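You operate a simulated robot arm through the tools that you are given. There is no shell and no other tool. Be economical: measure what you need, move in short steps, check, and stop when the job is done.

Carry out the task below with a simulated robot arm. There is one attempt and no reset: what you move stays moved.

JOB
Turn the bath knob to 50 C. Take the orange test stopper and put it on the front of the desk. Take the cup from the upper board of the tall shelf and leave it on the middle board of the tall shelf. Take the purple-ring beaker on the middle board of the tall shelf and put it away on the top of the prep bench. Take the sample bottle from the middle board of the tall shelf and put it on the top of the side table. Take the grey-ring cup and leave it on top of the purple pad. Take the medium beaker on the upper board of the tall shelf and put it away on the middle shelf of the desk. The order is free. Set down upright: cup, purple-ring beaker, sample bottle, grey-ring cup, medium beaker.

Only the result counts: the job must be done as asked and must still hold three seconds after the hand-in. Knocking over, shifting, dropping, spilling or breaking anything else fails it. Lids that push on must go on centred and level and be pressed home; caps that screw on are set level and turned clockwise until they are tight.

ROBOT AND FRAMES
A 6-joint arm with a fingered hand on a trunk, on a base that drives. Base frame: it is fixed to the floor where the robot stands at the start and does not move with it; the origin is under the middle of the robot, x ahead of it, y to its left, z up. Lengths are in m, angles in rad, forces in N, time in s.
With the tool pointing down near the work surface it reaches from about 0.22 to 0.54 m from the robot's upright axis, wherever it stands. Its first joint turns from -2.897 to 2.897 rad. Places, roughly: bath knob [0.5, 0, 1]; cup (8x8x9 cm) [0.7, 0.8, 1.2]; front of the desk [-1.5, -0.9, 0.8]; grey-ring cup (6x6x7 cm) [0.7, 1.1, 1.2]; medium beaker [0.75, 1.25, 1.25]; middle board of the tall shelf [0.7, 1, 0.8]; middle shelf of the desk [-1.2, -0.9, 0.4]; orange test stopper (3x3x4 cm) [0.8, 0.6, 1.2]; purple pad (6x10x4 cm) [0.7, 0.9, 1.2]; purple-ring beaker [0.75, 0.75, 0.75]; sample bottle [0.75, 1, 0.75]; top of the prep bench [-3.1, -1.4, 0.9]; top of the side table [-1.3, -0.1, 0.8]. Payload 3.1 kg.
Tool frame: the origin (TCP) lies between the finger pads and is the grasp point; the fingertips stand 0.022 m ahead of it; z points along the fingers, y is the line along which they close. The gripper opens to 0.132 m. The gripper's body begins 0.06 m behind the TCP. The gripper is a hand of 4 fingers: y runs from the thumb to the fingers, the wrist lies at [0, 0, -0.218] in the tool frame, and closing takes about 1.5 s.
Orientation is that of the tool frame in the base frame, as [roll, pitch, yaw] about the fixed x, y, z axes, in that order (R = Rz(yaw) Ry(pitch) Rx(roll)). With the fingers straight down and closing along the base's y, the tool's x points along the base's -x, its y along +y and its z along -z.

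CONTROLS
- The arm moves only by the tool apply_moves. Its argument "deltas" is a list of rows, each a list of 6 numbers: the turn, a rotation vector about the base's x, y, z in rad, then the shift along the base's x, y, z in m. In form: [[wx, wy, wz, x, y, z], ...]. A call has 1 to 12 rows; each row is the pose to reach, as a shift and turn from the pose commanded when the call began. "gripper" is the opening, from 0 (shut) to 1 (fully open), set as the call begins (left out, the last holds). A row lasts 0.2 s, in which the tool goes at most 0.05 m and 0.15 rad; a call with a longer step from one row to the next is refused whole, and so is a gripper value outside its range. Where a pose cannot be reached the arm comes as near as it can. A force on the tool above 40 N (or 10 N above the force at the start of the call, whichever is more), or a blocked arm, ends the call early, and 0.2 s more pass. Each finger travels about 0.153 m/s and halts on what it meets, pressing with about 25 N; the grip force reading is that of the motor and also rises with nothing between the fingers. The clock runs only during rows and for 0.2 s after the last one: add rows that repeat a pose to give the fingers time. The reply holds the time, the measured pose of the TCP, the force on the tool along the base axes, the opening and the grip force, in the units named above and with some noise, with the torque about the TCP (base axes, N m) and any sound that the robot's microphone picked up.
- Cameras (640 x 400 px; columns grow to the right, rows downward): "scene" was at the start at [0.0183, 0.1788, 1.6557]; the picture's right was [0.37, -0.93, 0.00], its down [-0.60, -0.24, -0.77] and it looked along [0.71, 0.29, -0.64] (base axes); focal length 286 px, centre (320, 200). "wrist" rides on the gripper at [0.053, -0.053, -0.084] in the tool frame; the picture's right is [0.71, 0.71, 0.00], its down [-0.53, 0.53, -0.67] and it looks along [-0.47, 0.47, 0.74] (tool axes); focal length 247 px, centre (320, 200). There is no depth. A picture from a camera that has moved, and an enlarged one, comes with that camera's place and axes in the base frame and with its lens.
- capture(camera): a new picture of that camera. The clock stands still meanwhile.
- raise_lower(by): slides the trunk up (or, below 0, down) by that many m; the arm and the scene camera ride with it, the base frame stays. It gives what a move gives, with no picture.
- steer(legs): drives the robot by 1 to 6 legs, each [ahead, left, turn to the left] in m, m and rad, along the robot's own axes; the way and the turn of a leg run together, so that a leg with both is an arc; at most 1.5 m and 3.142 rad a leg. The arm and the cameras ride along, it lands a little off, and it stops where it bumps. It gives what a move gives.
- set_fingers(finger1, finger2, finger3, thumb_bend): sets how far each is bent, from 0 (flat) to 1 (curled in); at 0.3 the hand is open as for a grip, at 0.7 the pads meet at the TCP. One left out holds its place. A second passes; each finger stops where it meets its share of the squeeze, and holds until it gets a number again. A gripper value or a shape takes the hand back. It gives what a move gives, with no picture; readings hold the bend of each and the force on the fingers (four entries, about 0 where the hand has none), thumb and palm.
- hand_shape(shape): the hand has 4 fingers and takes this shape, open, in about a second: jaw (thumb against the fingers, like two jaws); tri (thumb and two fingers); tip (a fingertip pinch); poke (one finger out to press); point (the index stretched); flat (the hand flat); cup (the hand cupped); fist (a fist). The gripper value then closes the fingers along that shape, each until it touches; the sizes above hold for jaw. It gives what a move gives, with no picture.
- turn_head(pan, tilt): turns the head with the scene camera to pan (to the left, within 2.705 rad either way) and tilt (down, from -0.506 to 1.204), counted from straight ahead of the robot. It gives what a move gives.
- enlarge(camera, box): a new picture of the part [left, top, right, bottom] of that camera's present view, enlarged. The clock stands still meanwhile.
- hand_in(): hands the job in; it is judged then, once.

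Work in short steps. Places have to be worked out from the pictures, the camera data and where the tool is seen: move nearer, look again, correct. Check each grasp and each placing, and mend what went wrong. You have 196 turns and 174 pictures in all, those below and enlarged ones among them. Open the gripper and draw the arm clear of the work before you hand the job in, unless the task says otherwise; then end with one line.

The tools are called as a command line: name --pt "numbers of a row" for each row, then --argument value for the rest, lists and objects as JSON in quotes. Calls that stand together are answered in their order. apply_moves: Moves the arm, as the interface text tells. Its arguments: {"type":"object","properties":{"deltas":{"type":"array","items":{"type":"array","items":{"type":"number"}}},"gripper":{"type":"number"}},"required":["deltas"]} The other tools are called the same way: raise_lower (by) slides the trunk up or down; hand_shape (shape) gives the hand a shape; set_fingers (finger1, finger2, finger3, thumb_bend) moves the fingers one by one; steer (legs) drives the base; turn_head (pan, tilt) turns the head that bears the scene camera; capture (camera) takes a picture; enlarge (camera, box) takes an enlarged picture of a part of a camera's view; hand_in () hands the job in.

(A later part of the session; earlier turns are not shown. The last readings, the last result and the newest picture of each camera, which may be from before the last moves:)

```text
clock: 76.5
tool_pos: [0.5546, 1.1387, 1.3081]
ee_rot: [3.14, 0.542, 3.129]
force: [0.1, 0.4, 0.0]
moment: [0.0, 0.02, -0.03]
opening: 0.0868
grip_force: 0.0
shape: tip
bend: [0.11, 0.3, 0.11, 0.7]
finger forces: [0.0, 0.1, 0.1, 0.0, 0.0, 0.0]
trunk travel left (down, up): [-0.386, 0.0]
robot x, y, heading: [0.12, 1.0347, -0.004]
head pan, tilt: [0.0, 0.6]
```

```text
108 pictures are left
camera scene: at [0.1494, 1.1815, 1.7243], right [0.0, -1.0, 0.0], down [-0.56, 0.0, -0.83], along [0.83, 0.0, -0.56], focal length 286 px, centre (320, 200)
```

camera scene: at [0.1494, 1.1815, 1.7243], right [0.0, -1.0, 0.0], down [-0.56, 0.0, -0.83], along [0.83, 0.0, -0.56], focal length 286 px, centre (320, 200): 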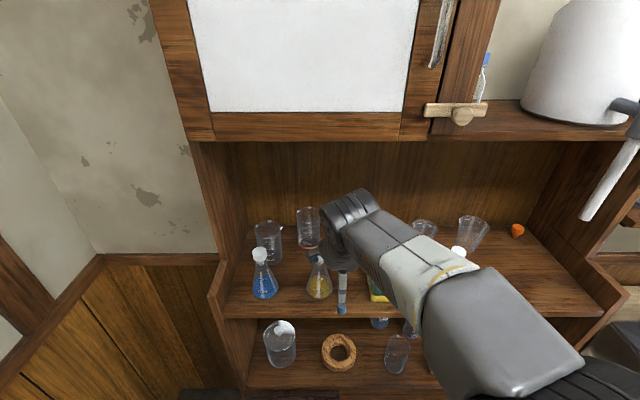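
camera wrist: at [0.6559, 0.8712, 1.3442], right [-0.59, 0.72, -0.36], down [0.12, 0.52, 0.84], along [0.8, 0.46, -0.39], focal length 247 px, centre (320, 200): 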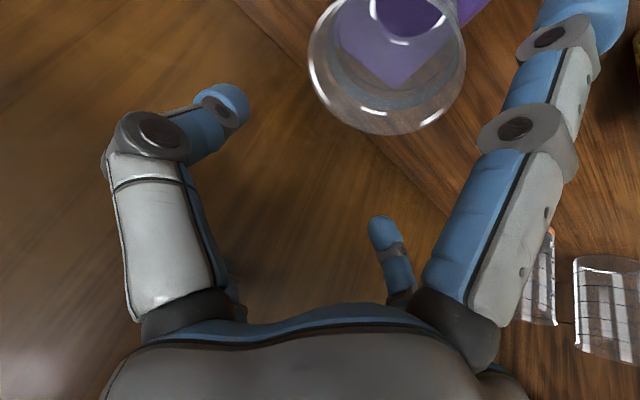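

Finger 2 is near the yellow flask's cap, so I'll pull back in x first. Then I'll rotate the hand yaw by +0.44 in front of the gap and re-measure the beaker.

apply_moves --pt "0 0 0 -0.04 0 0.0" --pt "0 0 0 -0.08 0 0.0" --pt "0 0 0.12 -0.1 0.02 0.0" --pt "0 0 0.26 -0.1 0.04 0" --pt "0 0 0.4 -0.1 0.055 0" --pt "0 0 0.45 -0.1 0.055 0" --gripper 0.8

enlarge --camera "scene" --box '[220, 190, 360, 310]'

capture --camera "wrist"

```text
clock: 77.9
tool_pos: [0.4555, 1.1938, 1.3081]
ee_rot: [3.138, 0.543, -2.704]
force: [-0.7, 0.1, 0.1]
moment: [0.0, -0.02, 0.0]
opening: 0.1055
grip_force: 0.1
shape: tip
bend: [0.11, 0.25, 0.11, 0.47]
finger forces: [0.0, 0.0, 0.1, 0.0, 0.0, 0.0]
trunk travel left (down, up): [-0.386, 0.0]
robot x, y, heading: [0.1211, 1.0351, -0.004]
head pan, tilt: [0.0, 0.6]
```

```text
3.33 times, centred on (290, 250) of scene
camera zoom: at [0.1492, 1.1805, 1.7244], right [0.0, -1.0, 0.0], down [-0.56, 0.0, -0.83], along [0.83, 0.0, -0.56], focal length 953 px, centre (420, 33)
```

zoom: 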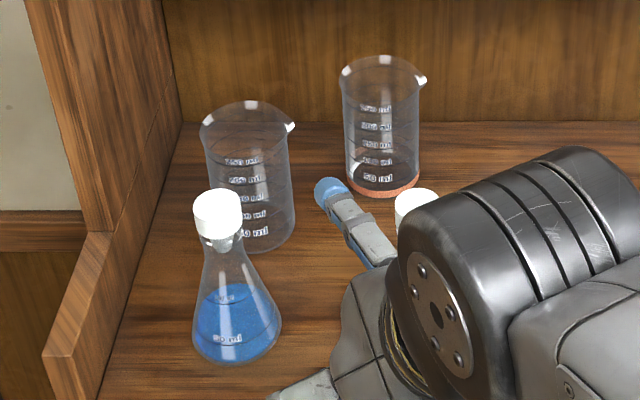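

```text
106 pictures are left
camera wrist: at [0.3979, 1.1073, 1.3537], right [-0.85, 0.38, -0.36], down [-0.13, 0.52, 0.84], along [0.51, 0.76, -0.39], focal length 247 px, centre (320, 200)
```

wrist: 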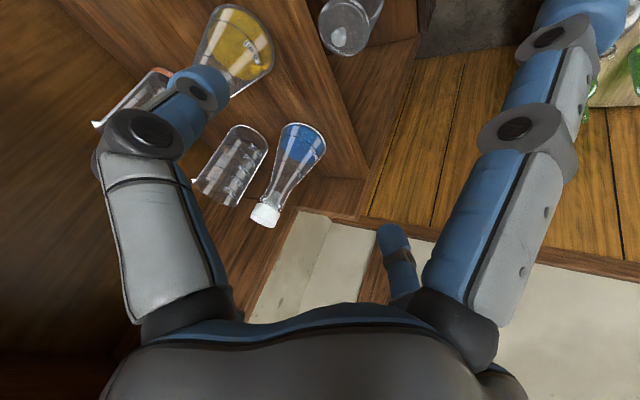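

Both upper beakers measure the same, so the plain one is the "medium beaker", at (0.691, 1.310) right behind the blue flask. I'll enter through the gap between the two flask caps at yaw 0.7 and stop just short, high.

apply_moves --pt "0 0 0.13 0.025 0 0.005" --pt "0 0 0.26 0.05 0.0 0.008" --pt "0 0 0.26 0.085 0.02 0.008" --pt "0 0 0.26 0.12 0.04 0.008" --pt "0 0 0.26 0.145 0.053 0.008" --pt "0 0 0.26 0.175 0.075 0.006" --pt "0 0 0.26 0.2 0.092 0.004" --pt "0 0 0.26 0.2 0.092 0.004" --gripper 0.72

enlarge --camera "scene" --box '[220, 170, 380, 310]'

capture --camera "wrist"

```text
clock: 79.7
tool_pos: [0.6548, 1.2847, 1.3126]
ee_rot: [3.141, 0.544, -2.444]
force: [-0.1, 0.4, -0.8]
moment: [-0.04, -0.01, -0.01]
opening: 0.0953
grip_force: 0.1
shape: tip
bend: [0.11, 0.27, 0.11, 0.61]
finger forces: [0.1, 0.1, 0.0, 0.0, 0.1, 0.1]
trunk travel left (down, up): [-0.386, 0.0]
robot x, y, heading: [0.1215, 1.0366, -0.003]
head pan, tilt: [0.0, 0.6]
```

```text
2.86 times, centred on (300, 240) of scene
camera zoom: at [0.1483, 1.1803, 1.7244], right [0.0, -1.0, 0.0], down [-0.56, 0.0, -0.83], along [0.83, 0.0, -0.56], focal length 817 px, centre (377, 86)
```

zoom: 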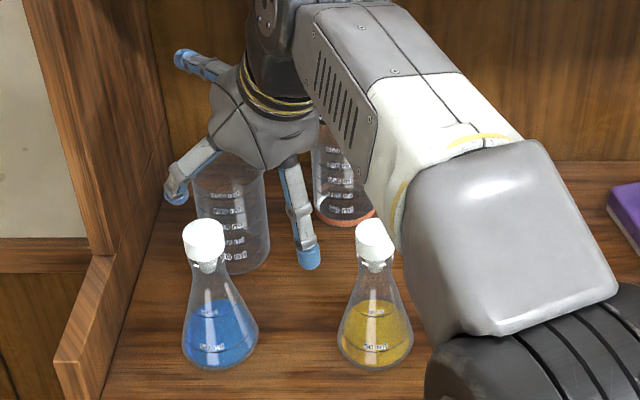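

```text
104 pictures are left
camera wrist: at [0.6206, 1.1863, 1.3577], right [-0.92, 0.15, -0.36], down [-0.26, 0.47, 0.84], along [0.3, 0.87, -0.39], focal length 247 px, centre (320, 200)
```

wrist: 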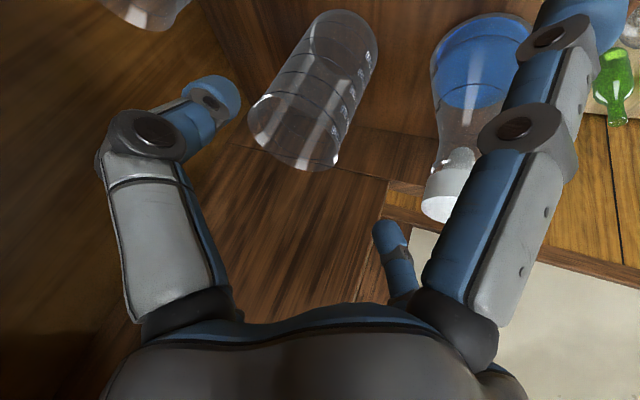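

The beaker is at (0.690, 1.299). I'll move over it, then straight down to grip near the upper half at z≈1.24.

apply_moves --pt "0 0 0 0.02 0.008 0" --pt "0 0 0 0.035 0.0145 -0.008" --pt "0 0 0 0.035 0.0145 -0.03" --pt "0 0 0 0.035 0.0145 -0.05" --pt "0 0 0 0.035 0.0145 -0.068" --pt "0 0 0 0.035 0.0145 -0.068"

capture --camera "wrist"

enlarge --camera "scene" --box '[220, 170, 380, 310]'

```text
clock: 81.1
tool_pos: [0.6896, 1.3013, 1.2438]
ee_rot: [3.14, 0.543, -2.447]
force: [0.0, 0.0, 0.7]
moment: [-0.01, -0.01, -0.02]
opening: 0.0954
grip_force: 0.0
shape: tip
bend: [0.11, 0.27, 0.11, 0.61]
finger forces: [0.0, 0.1, 0.0, 0.0, 0.0, 0.1]
out of reach, approached as far as the arm can: row 2
trunk travel left (down, up): [-0.386, 0.0]
robot x, y, heading: [0.1226, 1.0313, -0.005]
head pan, tilt: [0.0, 0.6]
```

```text
103 pictures are left
camera wrist: at [0.655, 1.2019, 1.289], right [-0.92, 0.15, -0.36], down [-0.26, 0.47, 0.84], along [0.3, 0.87, -0.39], focal length 247 px, centre (320, 200)
```

wrist: 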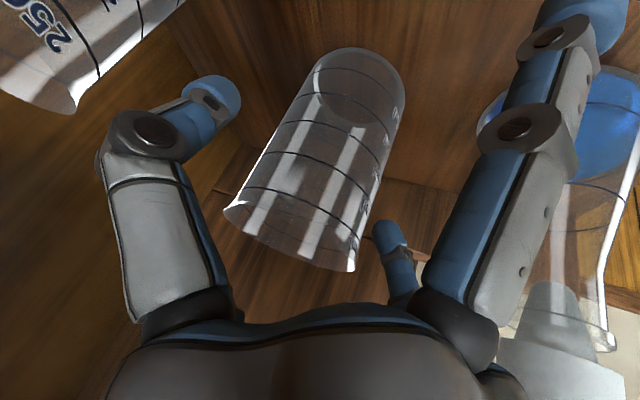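

```text
2.86 times, centred on (300, 240) of scene
camera zoom: at [0.1493, 1.1808, 1.7244], right [0.0, -1.0, 0.0], down [-0.56, 0.0, -0.83], along [0.83, 0.0, -0.56], focal length 817 px, centre (377, 86)
```

zoom: 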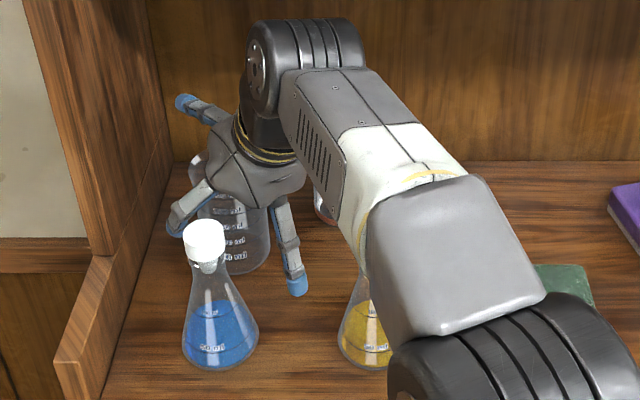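

The beaker is centred and the flasks are clear. Closing.

apply_moves --pt "0 0 0 0 0 0" --pt "0 0 0 0 0 0" --pt "0 0 0 0 0 0" --pt "0 0 0 0 0 0" --pt "0 0 0 0 0 0" --gripper 0.0

capture --camera "wrist"

```text
clock: 82.3
tool_pos: [0.6894, 1.301, 1.2429]
ee_rot: [3.139, 0.544, -2.444]
force: [0.8, -0.1, 0.7]
moment: [0.0, 0.01, 0.0]
opening: 0.0532
grip_force: 24.6
shape: tip
bend: [0.27, 0.4, 0.27, 0.7]
finger forces: [0.1, 21.9, 0.1, 0.0, 22.5, 0.0]
trunk travel left (down, up): [-0.386, 0.0]
robot x, y, heading: [0.1192, 1.0371, -0.004]
head pan, tilt: [0.0, 0.6]
```

```text
101 pictures are left
camera wrist: at [0.6551, 1.2019, 1.289], right [-0.92, 0.15, -0.36], down [-0.26, 0.47, 0.84], along [0.3, 0.87, -0.39], focal length 247 px, centre (320, 200)
```

wrist: 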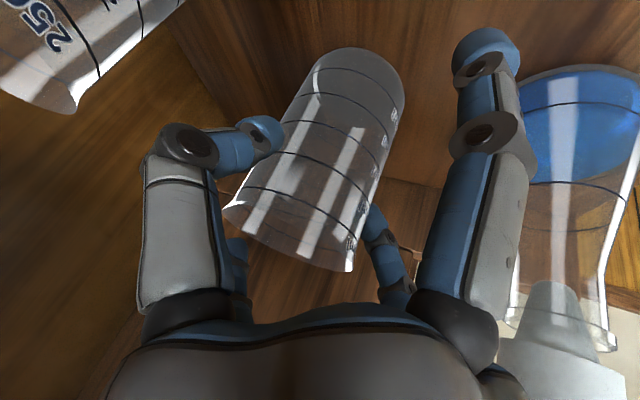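

A firm grip. I'll lift and carry it back out through the gap between the caps, with the base above the flasks' wide part.

apply_moves --pt "0 0 0 0 0 0.02" --pt "0 0 0 0 0 0.04" --pt "0 0 0 -0.012 -0.006 0.058" --pt "0 0 0 -0.025 -0.014 0.07" --pt "0 0 0 -0.045 -0.028 0.074" --pt "0 0 0 -0.065 -0.042 0.075" --pt "0 0 0 -0.09 -0.056 0.075" --pt "0 0 0 -0.115 -0.07 0.075" --pt "0 0 0 -0.15 -0.09 0.075" --pt "0 0 0 -0.19 -0.11 0.075" --pt "0 0 0 -0.225 -0.12 0.075" --pt "0 0 0 -0.225 -0.12 0.075"

capture --camera "scene"

capture --camera "wrist"

```text
clock: 84.9
tool_pos: [0.4648, 1.1825, 1.3178]
ee_rot: [3.139, 0.541, -2.445]
force: [-0.1, 1.1, -0.6]
moment: [0.01, 0.01, 0.02]
opening: 0.0531
grip_force: 25.3
shape: tip
bend: [0.27, 0.4, 0.27, 0.7]
finger forces: [0.1, 21.9, 0.0, 0.0, 22.5, 0.0]
trunk travel left (down, up): [-0.386, 0.0]
robot x, y, heading: [0.1209, 1.0349, -0.002]
head pan, tilt: [0.0, 0.6]
```

```text
100 pictures are left
camera scene: at [0.1506, 1.1811, 1.7243], right [0.0, -1.0, 0.0], down [-0.57, 0.0, -0.82], along [0.82, 0.0, -0.57], focal length 286 px, centre (320, 200)
```

scene: 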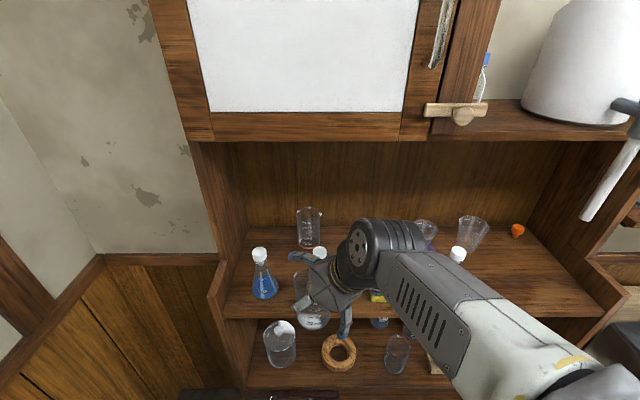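

```text
99 pictures are left
camera wrist: at [0.4312, 1.0843, 1.3637], right [-0.92, 0.15, -0.36], down [-0.26, 0.47, 0.84], along [0.3, 0.87, -0.39], focal length 247 px, centre (320, 200)
```

wrist: 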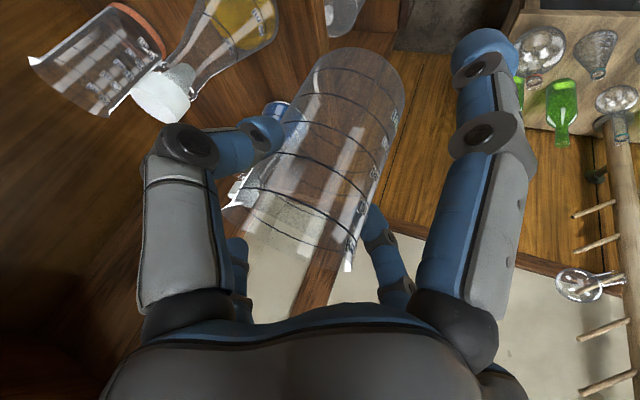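

The beaker is out and hangs upright. I'll drive backwards, turn clockwise to face -x, and slide left to the east side of the desk at y≈-0.9.

steer --legs '[[-0.55, 0, 0], [0, 0, -3.1416], [0, 1.0, 0], [0, 0.93, 0]]'

turn_head --pan 0.0 --tilt 0.75

capture --camera "scene"

```text
refused: -3.1416 is not a number from -3.14159 to 3.14159
```

```text
clock: 85.6
tool_pos: [0.4643, 1.1826, 1.3187]
ee_rot: [3.141, 0.544, -2.446]
force: [-0.8, -0.3, -0.6]
moment: [-0.02, -0.01, 0.01]
opening: 0.0536
grip_force: 25.1
shape: tip
bend: [0.27, 0.4, 0.27, 0.7]
finger forces: [0.0, 21.9, 0.0, 0.0, 22.5, 0.0]
trunk travel left (down, up): [-0.386, 0.0]
robot x, y, heading: [0.121, 1.0333, -0.005]
head pan, tilt: [0.0, 0.75]
```

```text
98 pictures are left
camera scene: at [0.1438, 1.1808, 1.7115], right [0.0, -1.0, 0.0], down [-0.68, 0.0, -0.73], along [0.73, 0.0, -0.68], focal length 286 px, centre (320, 200)
```

scene: 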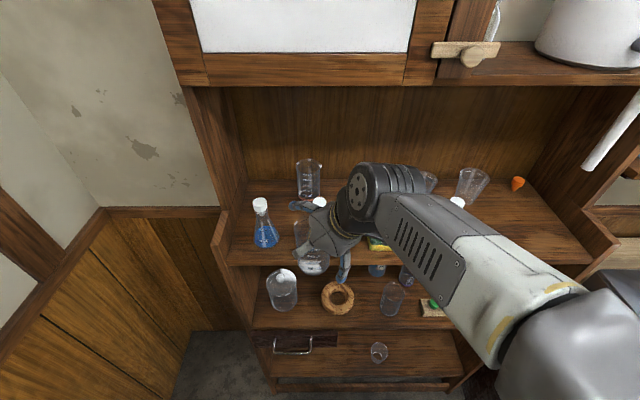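

The turn value was slightly over the limit, so I'll send it again at -3.141.

steer --legs '[[-0.55, 0, 0], [0, 0, -3.141], [0, 1.0, 0], [0, 0.93, 0]]'

capture --camera "scene"

```text
clock: 105.4
tool_pos: [-0.7381, -1.0616, 1.3196]
ee_rot: [3.138, 0.541, 0.716]
force: [-1.0, 0.2, -1.6]
moment: [0.01, 0.02, 0.01]
opening: 0.0529
grip_force: 25.3
shape: tip
bend: [0.27, 0.4, 0.27, 0.7]
finger forces: [0.0, 21.8, 0.0, 0.0, 22.2, 0.0]
trunk travel left (down, up): [-0.386, 0.0]
robot x, y, heading: [-0.3944, -0.905, -3.129]
head pan, tilt: [0.0, 0.75]
```

```text
97 pictures are left
camera scene: at [-0.4184, -1.056, 1.7115], right [-0.01, 1.0, 0.0], down [0.68, 0.01, -0.73], along [-0.73, -0.01, -0.68], focal length 286 px, centre (320, 200)
```

scene: 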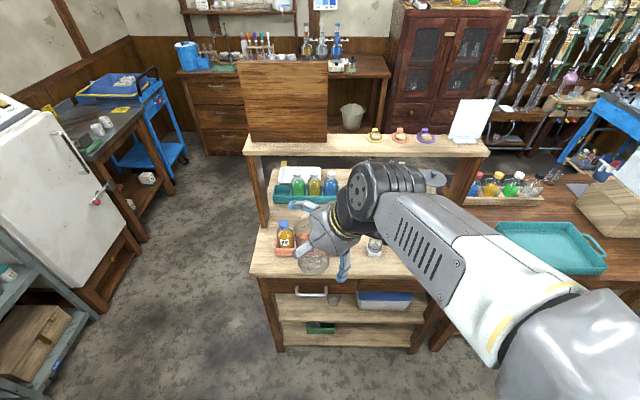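

I'm facing the desk, whose near edge is at x≈-0.98, with the middle shelf at z≈0.40 under the top. I'll lower the trunk and look into the shelf.

raise_lower --by -0.386

turn_head --pan 0.0 --tilt 0.85

capture --camera "scene"

capture --camera "wrist"

```text
clock: 109.1
tool_pos: [-0.7384, -1.0625, 0.9329]
ee_rot: [3.14, 0.544, 0.716]
force: [0.0, -0.1, -0.8]
moment: [-0.02, 0.01, 0.01]
opening: 0.0532
grip_force: 25.7
shape: tip
bend: [0.27, 0.4, 0.27, 0.7]
finger forces: [0.1, 21.7, 0.0, 0.0, 22.2, 0.0]
trunk travel left (down, up): [0.0, 0.386]
robot x, y, heading: [-0.3996, -0.9085, -3.126]
head pan, tilt: [0.0, 0.75]
```

```text
clock: 109.8
tool_pos: [-0.738, -1.0621, 0.9358]
ee_rot: [3.141, 0.542, 0.717]
force: [-0.2, 0.4, -1.4]
moment: [-0.04, -0.01, 0.0]
opening: 0.0527
grip_force: 24.9
shape: tip
bend: [0.27, 0.4, 0.27, 0.7]
finger forces: [0.0, 21.8, 0.0, 0.1, 22.4, 0.0]
trunk travel left (down, up): [0.0, 0.386]
robot x, y, heading: [-0.4, -0.9068, -3.131]
head pan, tilt: [0.0, 0.85]
```

```text
96 pictures are left
camera scene: at [-0.4138, -1.0557, 1.319], right [-0.01, 1.0, 0.0], down [0.75, 0.01, -0.66], along [-0.66, -0.01, -0.75], focal length 286 px, centre (320, 200)
```

scene: 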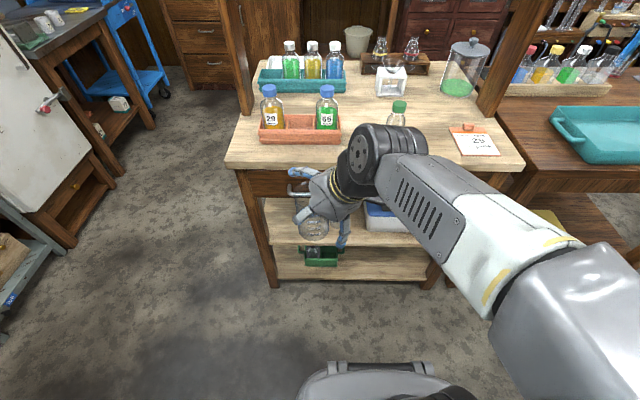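

```text
95 pictures are left
camera wrist: at [-0.7057, -0.9642, 0.9795], right [0.92, -0.14, -0.36], down [0.26, -0.47, 0.84], along [-0.28, -0.87, -0.39], focal length 247 px, centre (320, 200)
```

wrist: 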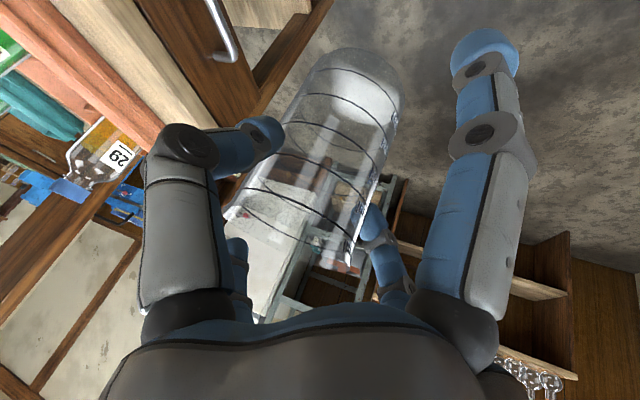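

The held beaker and arm hide the shelf. I'll swing the hand to the robot's right for a clear view of the left half of the shelf.

apply_moves --pt "0 0 0 0.01 0.05 0.01" --pt "0 0 0 0.02 0.1 0.02" --pt "0 0 0 0.03 0.15 0.03" --pt "0 0 0 0.03 0.2 0.03" --pt "0 0 0 0.03 0.25 0.03" --pt "0 0 0 0.03 0.3 0.03" --pt "0 0 0 0.03 0.34 0.03"

enlarge --camera "scene" --box '[220, 130, 460, 290]'

```text
refused: row 1 steps farther than a row can; nothing moved
```

```text
2.50 times, centred on (340, 210) of scene
camera zoom: at [-0.4138, -1.0557, 1.319], right [-0.01, 1.0, 0.0], down [0.75, 0.01, -0.66], along [-0.66, -0.01, -0.75], focal length 715 px, centre (270, 175)
```

zoom: 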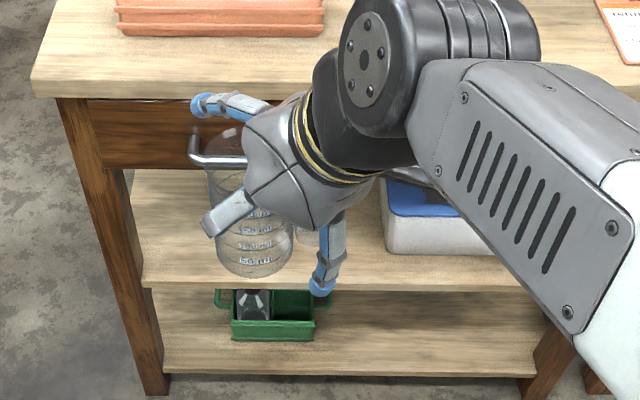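

The grip tilt (0.54) would put the wrist into the drawer and handle above the shelf. I'll set the beaker briefly on the desk's near edge and re-grip at a flatter tilt. First I straighten the yaw and move right to see the free strip.

apply_moves --pt "0 0 -0.12 0 0.03 0.01" --pt "0 0 -0.24 0 0.06 0.02" --pt "0 0 -0.36 0 0.09 0.03" --pt "0 0 -0.48 0 0.12 0.03" --pt "0 0 -0.6 0 0.15 0.03" --pt "0 0 -0.71 0 0.18 0.03" --pt "0 0 -0.71 0 0.21 0.03" --pt "0 0 -0.71 0 0.21 0.03"

capture --camera "scene"

capture --camera "wrist"

```text
clock: 111.6
tool_pos: [-0.7385, -0.8507, 0.9635]
ee_rot: [3.139, 0.544, 0.003]
force: [0.4, 0.1, -0.9]
moment: [0.01, -0.02, 0.0]
opening: 0.0529
grip_force: 25.2
shape: tip
bend: [0.27, 0.4, 0.27, 0.7]
finger forces: [0.1, 21.9, 0.0, 0.0, 22.4, 0.0]
trunk travel left (down, up): [0.0, 0.386]
robot x, y, heading: [-0.3964, -0.909, -3.127]
head pan, tilt: [0.0, 0.85]
```

```text
93 pictures are left
camera scene: at [-0.4137, -1.0557, 1.319], right [-0.01, 1.0, 0.0], down [0.75, 0.01, -0.66], along [-0.66, -0.01, -0.75], focal length 286 px, centre (320, 200)
```

scene: 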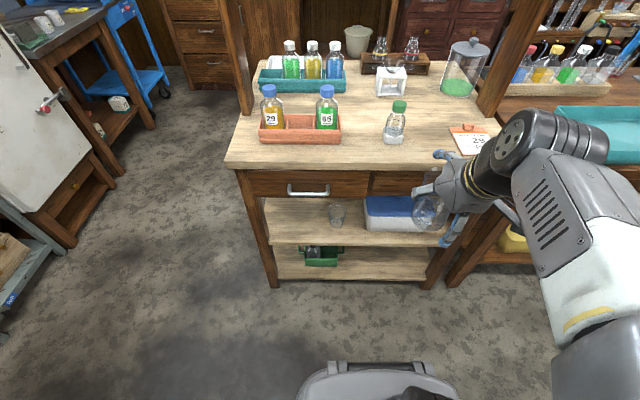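

```text
92 pictures are left
camera wrist: at [-0.6495, -0.7983, 1.0092], right [0.61, -0.7, -0.36], down [-0.1, -0.53, 0.84], along [-0.79, -0.48, -0.39], focal length 247 px, centre (320, 200)
```

wrist: 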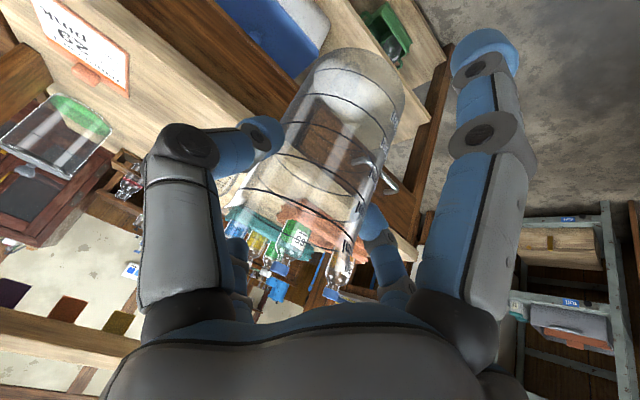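

I have a clear view: the desk strip near (-1.04, -0.76) is free, and so is the shelf's left bay around y≈-1.14. I'll drive 0.12 m closer and bring the beaker over that desk spot.

steer --legs '[[0.12, 0, 0]]'

apply_moves --pt "0 0 0 -0.04 0.02 0" --pt "0 0 0 -0.08 0.04 0" --pt "0 0 0 -0.12 0.06 0" --pt "0 0 0 -0.15 0.08 0" --pt "0 0 0 -0.18 0.09 0" --pt "0 0 0 -0.18 0.09 -0.03" --pt "0 0 0 -0.18 0.09 -0.05" --pt "0 0 0 -0.18 0.09 -0.065" --pt "0 0 0 -0.18 0.09 -0.065"

capture --camera "scene"

```text
clock: 112.8
tool_pos: [-0.8615, -0.8541, 0.9623]
ee_rot: [3.141, 0.541, 0.006]
force: [-0.2, 0.4, -0.8]
moment: [-0.02, -0.03, -0.01]
opening: 0.0526
grip_force: 24.8
shape: tip
bend: [0.27, 0.4, 0.27, 0.7]
finger forces: [0.0, 21.7, 0.0, 0.1, 22.4, 0.0]
trunk travel left (down, up): [0.0, 0.386]
robot x, y, heading: [-0.5217, -0.9082, -3.127]
head pan, tilt: [0.0, 0.85]
```

```text
clock: 114.8
tool_pos: [-1.042, -0.7621, 0.9019]
ee_rot: [-3.14, 0.55, 0.009]
force: [-2.5, 0.8, 15.4]
moment: [0.03, 0.18, -0.03]
opening: 0.0534
grip_force: 25.5
shape: tip
bend: [0.27, 0.4, 0.27, 0.7]
finger forces: [0.0, 23.4, 0.0, 0.0, 25.8, 0.0]
trunk travel left (down, up): [0.0, 0.386]
robot x, y, heading: [-0.5201, -0.9082, -3.127]
head pan, tilt: [0.0, 0.85]
```

```text
91 pictures are left
camera scene: at [-0.5352, -1.0577, 1.3191], right [-0.01, 1.0, 0.0], down [0.75, 0.01, -0.66], along [-0.66, -0.01, -0.75], focal length 286 px, centre (320, 200)
```

scene: 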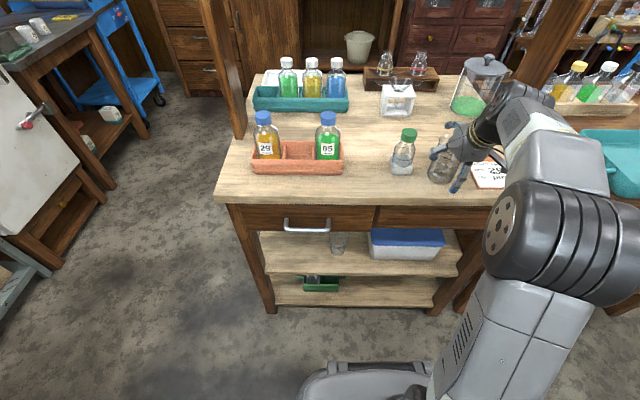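

The beaker rests on the desk: contact at z=0.902, so the desktop is at about 0.82. I'll ease the pressure, open the pinch and flatten finger 1.

apply_moves --pt "0 0 0 0 0 0.002" --pt "0 0 0 0 0 0.002"

set_fingers --finger1 0.0 --finger2 0.32 --finger3 0.1 --thumb_bend 0.4

capture --camera "wrist"

```text
clock: 115.4
tool_pos: [-1.0406, -0.7637, 0.9004]
ee_rot: [3.139, 0.546, 0.006]
force: [-2.0, 1.6, 14.1]
moment: [0.08, 0.19, 0.05]
opening: 0.0533
grip_force: 25.0
shape: tip
bend: [0.27, 0.4, 0.27, 0.7]
finger forces: [0.0, 23.3, 0.0, 0.1, 25.7, 0.1]
trunk travel left (down, up): [0.0, 0.386]
robot x, y, heading: [-0.5171, -0.9092, -3.125]
head pan, tilt: [0.0, 0.85]
```

```text
clock: 116.4
tool_pos: [-1.0415, -0.763, 0.8996]
ee_rot: [3.14, 0.54, 0.005]
force: [0.0, -0.3, -0.1]
moment: [0.02, -0.02, -0.02]
opening: 0.0997
grip_force: 0.0
shape: fingers
bend: [0.01, 0.32, 0.1, 0.4]
finger forces: [0.0, 0.0, 0.0, 0.1, 0.0, 0.0]
trunk travel left (down, up): [0.0, 0.386]
robot x, y, heading: [-0.5226, -0.9111, -3.13]
head pan, tilt: [0.0, 0.85]
```

```text
90 pictures are left
camera wrist: at [-0.9531, -0.71, 0.9459], right [0.61, -0.7, -0.36], down [-0.1, -0.53, 0.84], along [-0.79, -0.48, -0.39], focal length 247 px, centre (320, 200)
```

wrist: 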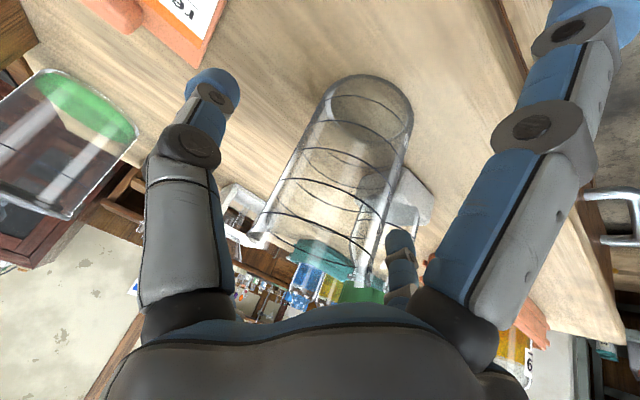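

The beaker stands free. I'll rotate the hand about the TCP to tilt 0.95, a little higher, and look.

apply_moves --pt "0 0 0 0 0 0.008" --pt "0 0.14 0 0 0 0.008" --pt "0 0.28 0 0 0 0.008" --pt "0 0.41 0 0 0 0.008" --pt "0 0.41 0 0 0 0.008"

capture --camera "wrist"

enlarge --camera "scene" --box '[380, 90, 540, 230]'

```text
clock: 117.6
tool_pos: [-1.041, -0.7633, 0.9082]
ee_rot: [-3.138, 0.953, 0.006]
force: [0.6, 0.1, -0.6]
moment: [0.01, -0.01, -0.01]
opening: 0.1002
grip_force: 0.1
shape: fingers
bend: [0.0, 0.32, 0.1, 0.4]
finger forces: [0.0, 0.0, 0.0, 0.0, 0.0, 0.0]
trunk travel left (down, up): [0.0, 0.386]
robot x, y, heading: [-0.5214, -0.9093, -3.125]
head pan, tilt: [0.0, 0.85]
```

```text
89 pictures are left
camera wrist: at [-0.942, -0.7097, 0.915], right [0.41, -0.7, -0.58], down [0.24, -0.53, 0.81], along [-0.88, -0.48, -0.05], focal length 247 px, centre (320, 200)
```

wrist: 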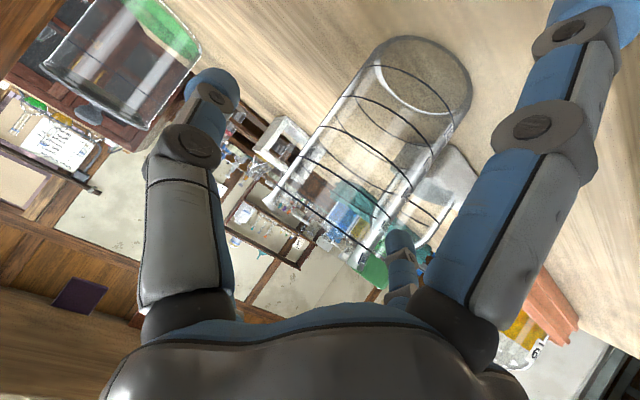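

```text
2.86 times, centred on (460, 160) of scene
camera zoom: at [-0.5366, -1.0574, 1.319], right [-0.01, 1.0, 0.0], down [0.75, 0.01, -0.66], along [-0.66, -0.01, -0.75], focal length 817 px, centre (-80, 314)
```

zoom: 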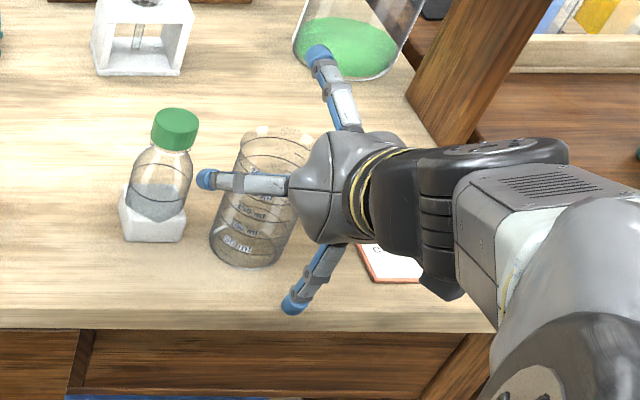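

The fingers straddle the beaker and nothing is touching. I'll close the pinch with the individual finger control.

set_fingers --finger2 0.7 --thumb_bend 0.7

capture --camera "wrist"

```text
clock: 118.6
tool_pos: [-1.0419, -0.7629, 0.9089]
ee_rot: [-3.141, 0.955, 0.01]
force: [-0.3, 1.0, 0.2]
moment: [0.01, 0.05, -0.01]
opening: 0.0881
grip_force: 9.5
shape: fingers
bend: [0.0, 0.46, 0.1, 0.62]
finger forces: [0.0, 9.3, 0.1, 0.0, 9.9, 0.0]
trunk travel left (down, up): [0.0, 0.386]
robot x, y, heading: [-0.5209, -0.9082, -3.128]
head pan, tilt: [0.0, 0.85]
```

```text
87 pictures are left
camera wrist: at [-0.9423, -0.7098, 0.9152], right [0.41, -0.7, -0.58], down [0.24, -0.53, 0.82], along [-0.88, -0.48, -0.05], focal length 247 px, centre (320, 200)
```

wrist: 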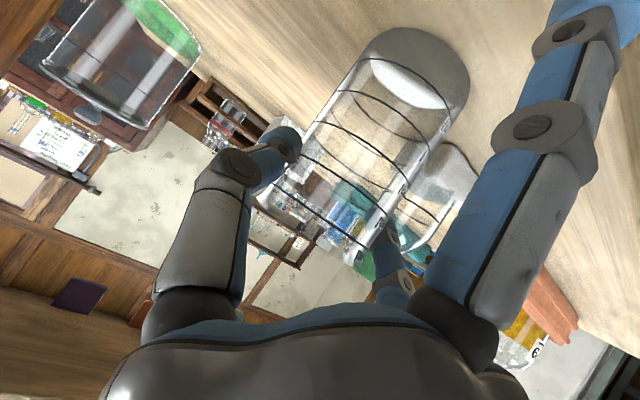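

It's held at about 9.5 N per side, enough for a light beaker. I'll lift and back out over the edge, then slide towards the left bay, checking the grip.

apply_moves --pt "0 0 0 0 0 0.015" --pt "0 0 0 0 0 0.03" --pt "0 0 0 0.04 0 0.035" --pt "0 0 0 0.08 0 0.035" --pt "0 0 0 0.12 0 0.035" --pt "0 0 0 0.16 0 0.035" --pt "0 0 0 0.18 -0.04 0.035" --pt "0 0 0 0.19 -0.085 0.03" --pt "0 0 0 0.19 -0.13 0.03" --pt "0 0 0 0.19 -0.175 0.03" --pt "0 0 0 0.19 -0.22 0.03" --pt "0 0 0 0.19 -0.265 0.03"

apply_moves --pt "0 0 0 0 -0.045 0" --pt "0 0 0 0 -0.09 0" --pt "0 0 0 0 -0.115 -0.04" --pt "0 0 0 0 -0.115 -0.09" --pt "0 0 0 0 -0.115 -0.14" --pt "0 0 0 0 -0.115 -0.19" --pt "0 0 0 0 -0.115 -0.24" --pt "0 0 0 0 -0.115 -0.29" --pt "0 0 0 0 -0.115 -0.34" --pt "0 0 0 0 -0.115 -0.38" --pt "0 0 0 0 -0.115 -0.405" --pt "0 0 0 0 -0.115 -0.405"

capture --camera "scene"

capture --camera "wrist"

```text
clock: 121.2
tool_pos: [-0.8524, -1.0299, 0.9396]
ee_rot: [-3.136, 0.952, 0.012]
force: [1.4, 0.8, -1.6]
moment: [-0.01, 0.0, 0.01]
opening: 0.0878
grip_force: 9.9
shape: fingers
bend: [0.0, 0.46, 0.1, 0.62]
finger forces: [0.1, 9.4, 0.0, 0.0, 9.4, 0.0]
trunk travel left (down, up): [0.0, 0.386]
robot x, y, heading: [-0.521, -0.9067, -3.127]
head pan, tilt: [0.0, 0.85]
```

```text
clock: 123.8
tool_pos: [-0.8528, -1.1451, 0.5338]
ee_rot: [-3.141, 0.953, 0.006]
force: [-0.6, -0.6, -0.8]
moment: [-0.01, -0.05, -0.01]
opening: 0.0876
grip_force: 8.4
shape: fingers
bend: [0.0, 0.46, 0.1, 0.62]
finger forces: [0.0, 9.3, 0.0, 0.1, 9.3, 0.0]
trunk travel left (down, up): [0.0, 0.386]
robot x, y, heading: [-0.5194, -0.9103, -3.131]
head pan, tilt: [0.0, 0.85]
```

```text
86 pictures are left
camera scene: at [-0.5367, -1.0576, 1.319], right [-0.01, 1.0, 0.0], down [0.75, 0.01, -0.66], along [-0.66, -0.01, -0.75], focal length 286 px, centre (320, 200)
```

scene: 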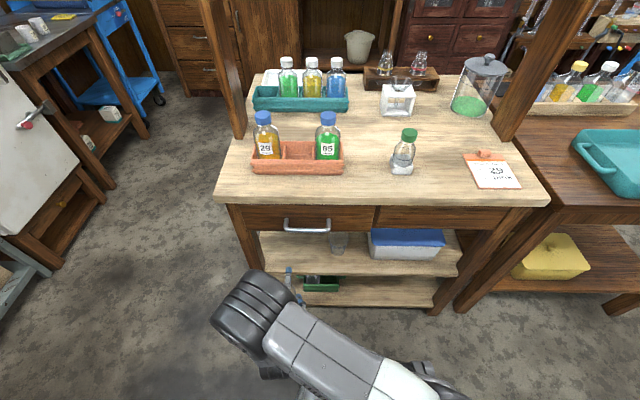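

```text
85 pictures are left
camera wrist: at [-0.7532, -1.0935, 0.5393], right [0.41, -0.7, -0.58], down [0.24, -0.53, 0.82], along [-0.88, -0.48, -0.05], focal length 247 px, centre (320, 200)
```

wrist: 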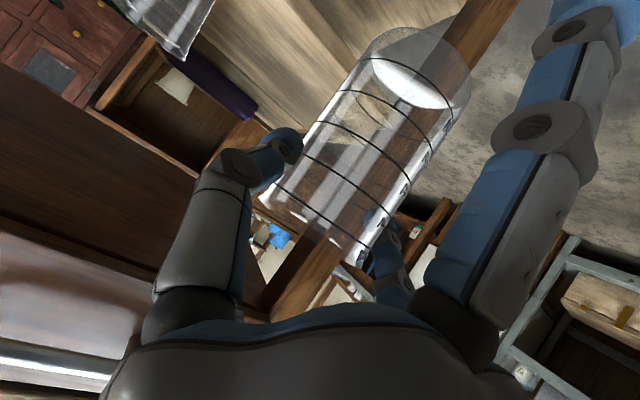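

The grip holds and the left bay is clear. I'll move forward under the drawer with the base about 2.5 cm above the shelf.

apply_moves --pt "0 0 0 -0.04 0.005 -0.01" --pt "0 0 0 -0.08 0.013 -0.016" --pt "0 0 0 -0.12 0.013 -0.016" --pt "0 0 0 -0.16 0.013 -0.016" --pt "0 0 0 -0.2 0.013 -0.016" --pt "0 0 0 -0.2 0.013 -0.016"

capture --camera "wrist"

enlarge --camera "scene" --box '[220, 180, 400, 330]'

```text
clock: 125.2
tool_pos: [-1.0526, -1.1296, 0.5181]
ee_rot: [-3.137, 0.952, 0.008]
force: [0.3, -0.5, -1.5]
moment: [0.0, -0.02, 0.01]
opening: 0.0877
grip_force: 9.1
shape: fingers
bend: [0.0, 0.46, 0.1, 0.62]
finger forces: [0.0, 9.2, 0.0, 0.0, 9.3, 0.0]
trunk travel left (down, up): [0.0, 0.386]
robot x, y, heading: [-0.5196, -0.91, -3.131]
head pan, tilt: [0.0, 0.85]
```

```text
84 pictures are left
camera wrist: at [-0.9528, -1.076, 0.5251], right [0.41, -0.7, -0.58], down [0.24, -0.53, 0.82], along [-0.88, -0.48, -0.05], focal length 247 px, centre (320, 200)
```

wrist: 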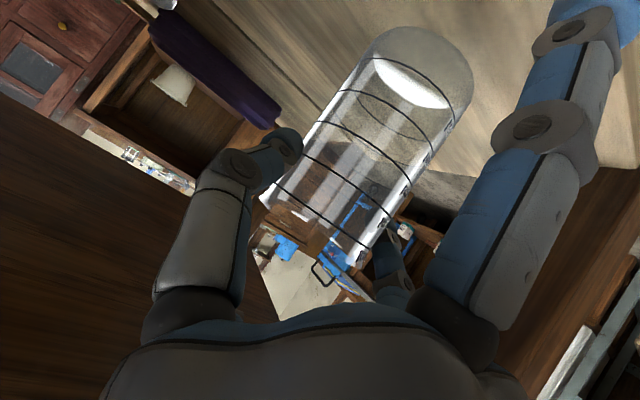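

```text
2.67 times, centred on (310, 255) of scene
camera zoom: at [-0.5368, -1.0575, 1.319], right [-0.01, 1.0, 0.0], down [0.75, 0.01, -0.66], along [-0.66, -0.01, -0.75], focal length 762 px, centre (347, 53)
```

zoom: 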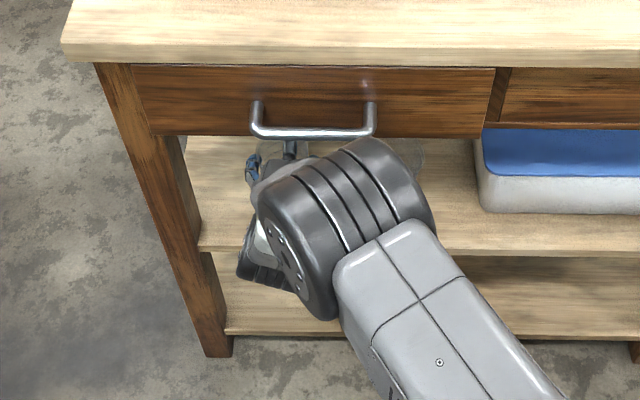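

Nicely placed beneath the drawer. I'll lower onto the shelf in small steps until contact.

apply_moves --pt "0 0 0 -0.005 0 -0.008" --pt "0 0 0 -0.005 0 -0.014" --pt "0 0 0 -0.005 0 -0.019" --pt "0 0 0 -0.005 0 -0.022" --pt "0 0 0 -0.005 0 -0.025"

```text
clock: 126.4
tool_pos: [-1.0562, -1.1306, 0.4936]
ee_rot: [-3.14, 0.949, 0.007]
force: [-0.6, 0.4, -1.0]
moment: [0.05, -0.02, 0.0]
opening: 0.0878
grip_force: 9.1
shape: fingers
bend: [0.0, 0.46, 0.1, 0.62]
finger forces: [0.1, 9.3, 0.0, 0.1, 9.1, 0.0]
trunk travel left (down, up): [0.0, 0.386]
robot x, y, heading: [-0.5228, -0.9086, -3.127]
head pan, tilt: [0.0, 0.85]
```

No contact yet at 0.494. I'll continue in 2 mm steps.

apply_moves --pt "0 0 0 0 0 -0.002" --pt "0 0 0 0 0 -0.004" --pt "0 0 0 0 0 -0.006"

capture --camera "wrist"

```text
clock: 127.2
tool_pos: [-1.0567, -1.1299, 0.4886]
ee_rot: [3.14, 0.954, 0.006]
force: [1.1, 1.9, 6.4]
moment: [-0.11, 0.1, -0.01]
opening: 0.0878
grip_force: 9.9
shape: fingers
bend: [0.0, 0.46, 0.1, 0.62]
finger forces: [0.1, 8.5, 0.1, 0.0, 10.1, 0.0]
trunk travel left (down, up): [0.0, 0.386]
robot x, y, heading: [-0.5232, -0.9108, -3.125]
head pan, tilt: [0.0, 0.85]
```

```text
82 pictures are left
camera wrist: at [-0.9574, -1.0777, 0.4945], right [0.41, -0.7, -0.58], down [0.24, -0.53, 0.82], along [-0.88, -0.48, -0.04], focal length 247 px, centre (320, 200)
```

wrist: 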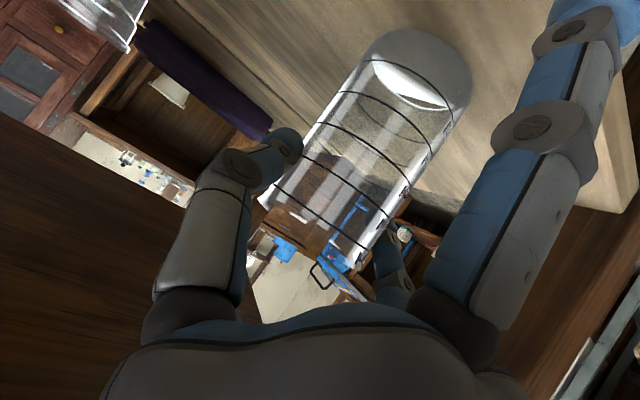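

Contact at 6 N. I'll release and withdraw straight back.

set_fingers --finger2 0.32 --thumb_bend 0.4

apply_moves --pt "0 0 0 0.02 0 0.004" --pt "0 0 0 0.06 0 0.008" --pt "0 0 0 0.1 0 0.01" --pt "0 0 0 0.14 0 0.01" --pt "0 0 0 0.18 0 0.01" --pt "0 0 0 0.21 0 0.01" --pt "0 0 0 0.21 0.0 0.05" --pt "0 0 0 0.21 0.0 0.1" --pt "0 0 0 0.21 0.03 0.14" --pt "0 0 0 0.21 0.06 0.18" --pt "0 0 0 0.21 0.1 0.2" --pt "0 0 0 0.21 0.14 0.22"

capture --camera "scene"

```text
clock: 128.2
tool_pos: [-1.0565, -1.1319, 0.4885]
ee_rot: [-3.139, 0.952, 0.008]
force: [0.0, 0.5, 0.4]
moment: [0.0, -0.03, 0.0]
opening: 0.1002
grip_force: 0.1
shape: fingers
bend: [0.0, 0.32, 0.1, 0.4]
finger forces: [0.1, 0.0, 0.1, 0.0, 0.0, 0.0]
trunk travel left (down, up): [0.0, 0.386]
robot x, y, heading: [-0.519, -0.9077, -3.132]
head pan, tilt: [0.0, 0.85]
```

```text
clock: 130.8
tool_pos: [-0.8977, -1.0231, 0.6922]
ee_rot: [-3.137, 0.952, 0.01]
force: [0.4, -0.4, -0.3]
moment: [0.0, -0.03, -0.01]
opening: 0.1003
grip_force: 0.1
shape: fingers
bend: [0.0, 0.32, 0.1, 0.4]
finger forces: [0.0, 0.0, 0.0, 0.0, 0.0, 0.0]
out of reach, approached as far as the arm can: row 11, 12
trunk travel left (down, up): [0.0, 0.386]
robot x, y, heading: [-0.5183, -0.9091, -3.123]
head pan, tilt: [0.0, 0.85]
```

```text
81 pictures are left
camera scene: at [-0.5366, -1.0569, 1.3191], right [-0.01, 1.0, 0.0], down [0.75, 0.01, -0.66], along [-0.66, -0.01, -0.75], focal length 286 px, centre (320, 200)
```

scene: 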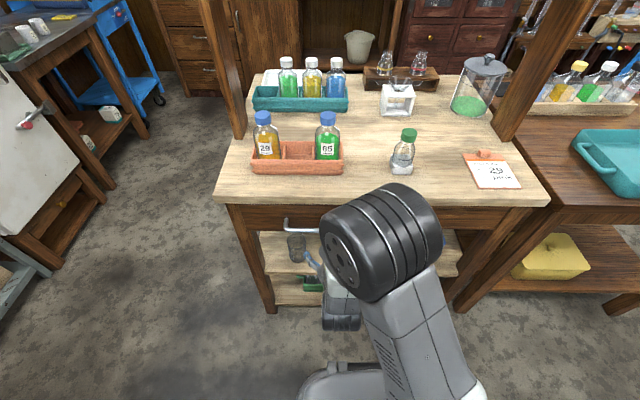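

The medium beaker stands on the desk's middle shelf. I'll drive back to the tall shelf with the trunk left low for the middle board.

steer --legs '[[-0.15, 0, 0], [0, -1.0, 0], [0, -0.95, 0], [0, 0, 3.141], [0.12, 0, 0]]'

turn_head --pan 0.0 --tilt 0.5

capture --camera "scene"

```text
clock: 149.7
tool_pos: [0.0559, 1.1738, 0.6924]
ee_rot: [-3.138, 0.951, -3.097]
force: [0.1, 0.3, -0.4]
moment: [0.0, 0.01, 0.02]
opening: 0.1002
grip_force: 0.0
shape: fingers
bend: [0.0, 0.32, 0.1, 0.4]
finger forces: [0.0, 0.1, 0.0, 0.0, 0.1, 0.0]
trunk travel left (down, up): [0.0, 0.386]
robot x, y, heading: [-0.3182, 1.043, 0.053]
head pan, tilt: [0.0, 0.85]
```

```text
clock: 150.5
tool_pos: [0.0571, 1.1729, 0.6928]
ee_rot: [-3.138, 0.949, -3.096]
force: [0.0, -0.1, -0.1]
moment: [0.01, -0.02, -0.01]
opening: 0.1004
grip_force: 0.1
shape: fingers
bend: [0.0, 0.32, 0.1, 0.4]
finger forces: [0.0, 0.1, 0.0, 0.0, 0.1, 0.0]
trunk travel left (down, up): [0.0, 0.386]
robot x, y, heading: [-0.3154, 1.045, 0.052]
head pan, tilt: [0.0, 0.499]
```

```text
80 pictures are left
camera scene: at [-0.2937, 1.1926, 1.3489], right [0.05, -1.0, 0.0], down [-0.48, -0.02, -0.88], along [0.88, 0.05, -0.48], focal length 286 px, centre (320, 200)
```

scene: 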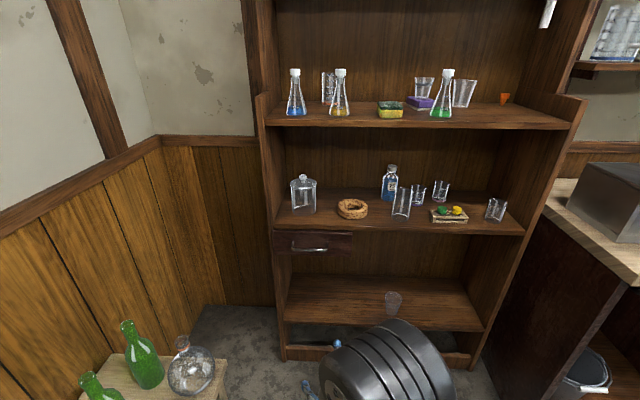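

The heading is off by 0.05, which I'll correct. I'll raise the arm to z≈0.95 (between boards), then drive up to the shelf at about (0.08, 0.95).

apply_moves --pt "0 0 0 0.02 -0.01 0.04" --pt "0 0 0 0.04 -0.02 0.08" --pt "0 0 0 0.05 -0.03 0.12" --pt "0 0 0 0.05 -0.04 0.16" --pt "0 0 0 0.05 -0.05 0.2" --pt "0 0 0 0.05 -0.06 0.24" --pt "0 0 0 0.05 -0.06 0.26"

steer --legs '[[0, -0.09, -0.052], [0.38, 0, 0]]'

capture --camera "scene"

enlarge --camera "scene" --box '[330, 210, 530, 350]'

```text
clock: 152.1
tool_pos: [0.1061, 1.1119, 0.9518]
ee_rot: [-3.14, 0.953, -3.095]
force: [0.5, 0.0, 0.1]
moment: [-0.01, -0.01, 0.03]
opening: 0.1002
grip_force: 0.0
shape: fingers
bend: [0.0, 0.32, 0.1, 0.4]
finger forces: [0.0, 0.1, 0.0, 0.0, 0.0, 0.0]
trunk travel left (down, up): [0.0, 0.386]
robot x, y, heading: [-0.3165, 1.0452, 0.052]
head pan, tilt: [0.0, 0.499]
```

```text
clock: 155.2
tool_pos: [0.4955, 0.9957, 0.9506]
ee_rot: [-3.14, 0.952, 3.127]
force: [-0.1, -0.5, -0.3]
moment: [-0.01, 0.02, -0.02]
opening: 0.1
grip_force: 0.1
shape: fingers
bend: [0.0, 0.32, 0.1, 0.4]
finger forces: [0.1, 0.0, 0.1, 0.0, 0.0, 0.0]
trunk travel left (down, up): [0.0, 0.386]
robot x, y, heading: [0.0731, 0.9537, -0.009]
head pan, tilt: [0.0, 0.499]
```

```text
79 pictures are left
camera scene: at [0.102, 1.1002, 1.349], right [-0.01, -1.0, 0.0], down [-0.48, 0.0, -0.88], along [0.88, -0.01, -0.48], focal length 286 px, centre (320, 200)
```

scene: 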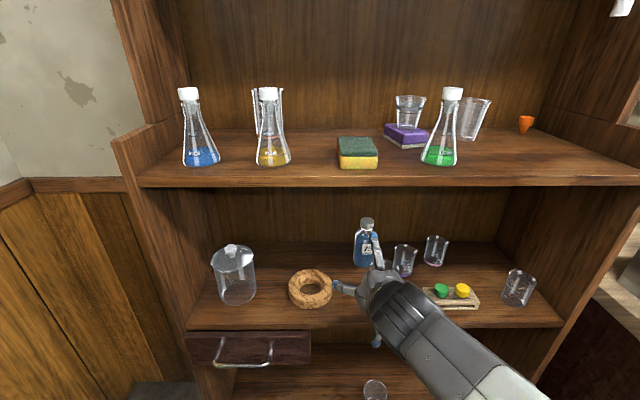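

```text
2.86 times, centred on (430, 280) of scene
camera zoom: at [0.102, 1.1002, 1.349], right [-0.01, -1.0, 0.0], down [-0.48, 0.0, -0.88], along [0.88, -0.01, -0.48], focal length 817 px, centre (6, -29)
```

zoom: 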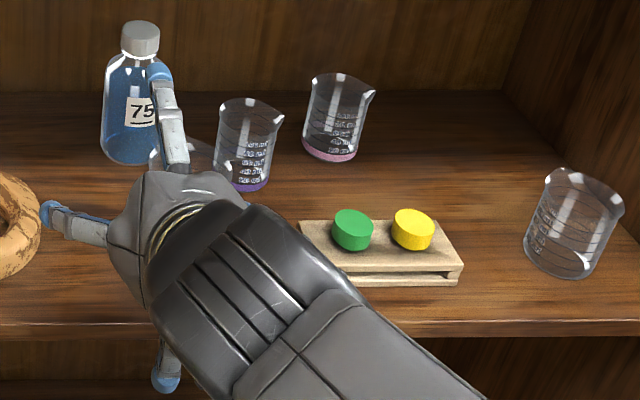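

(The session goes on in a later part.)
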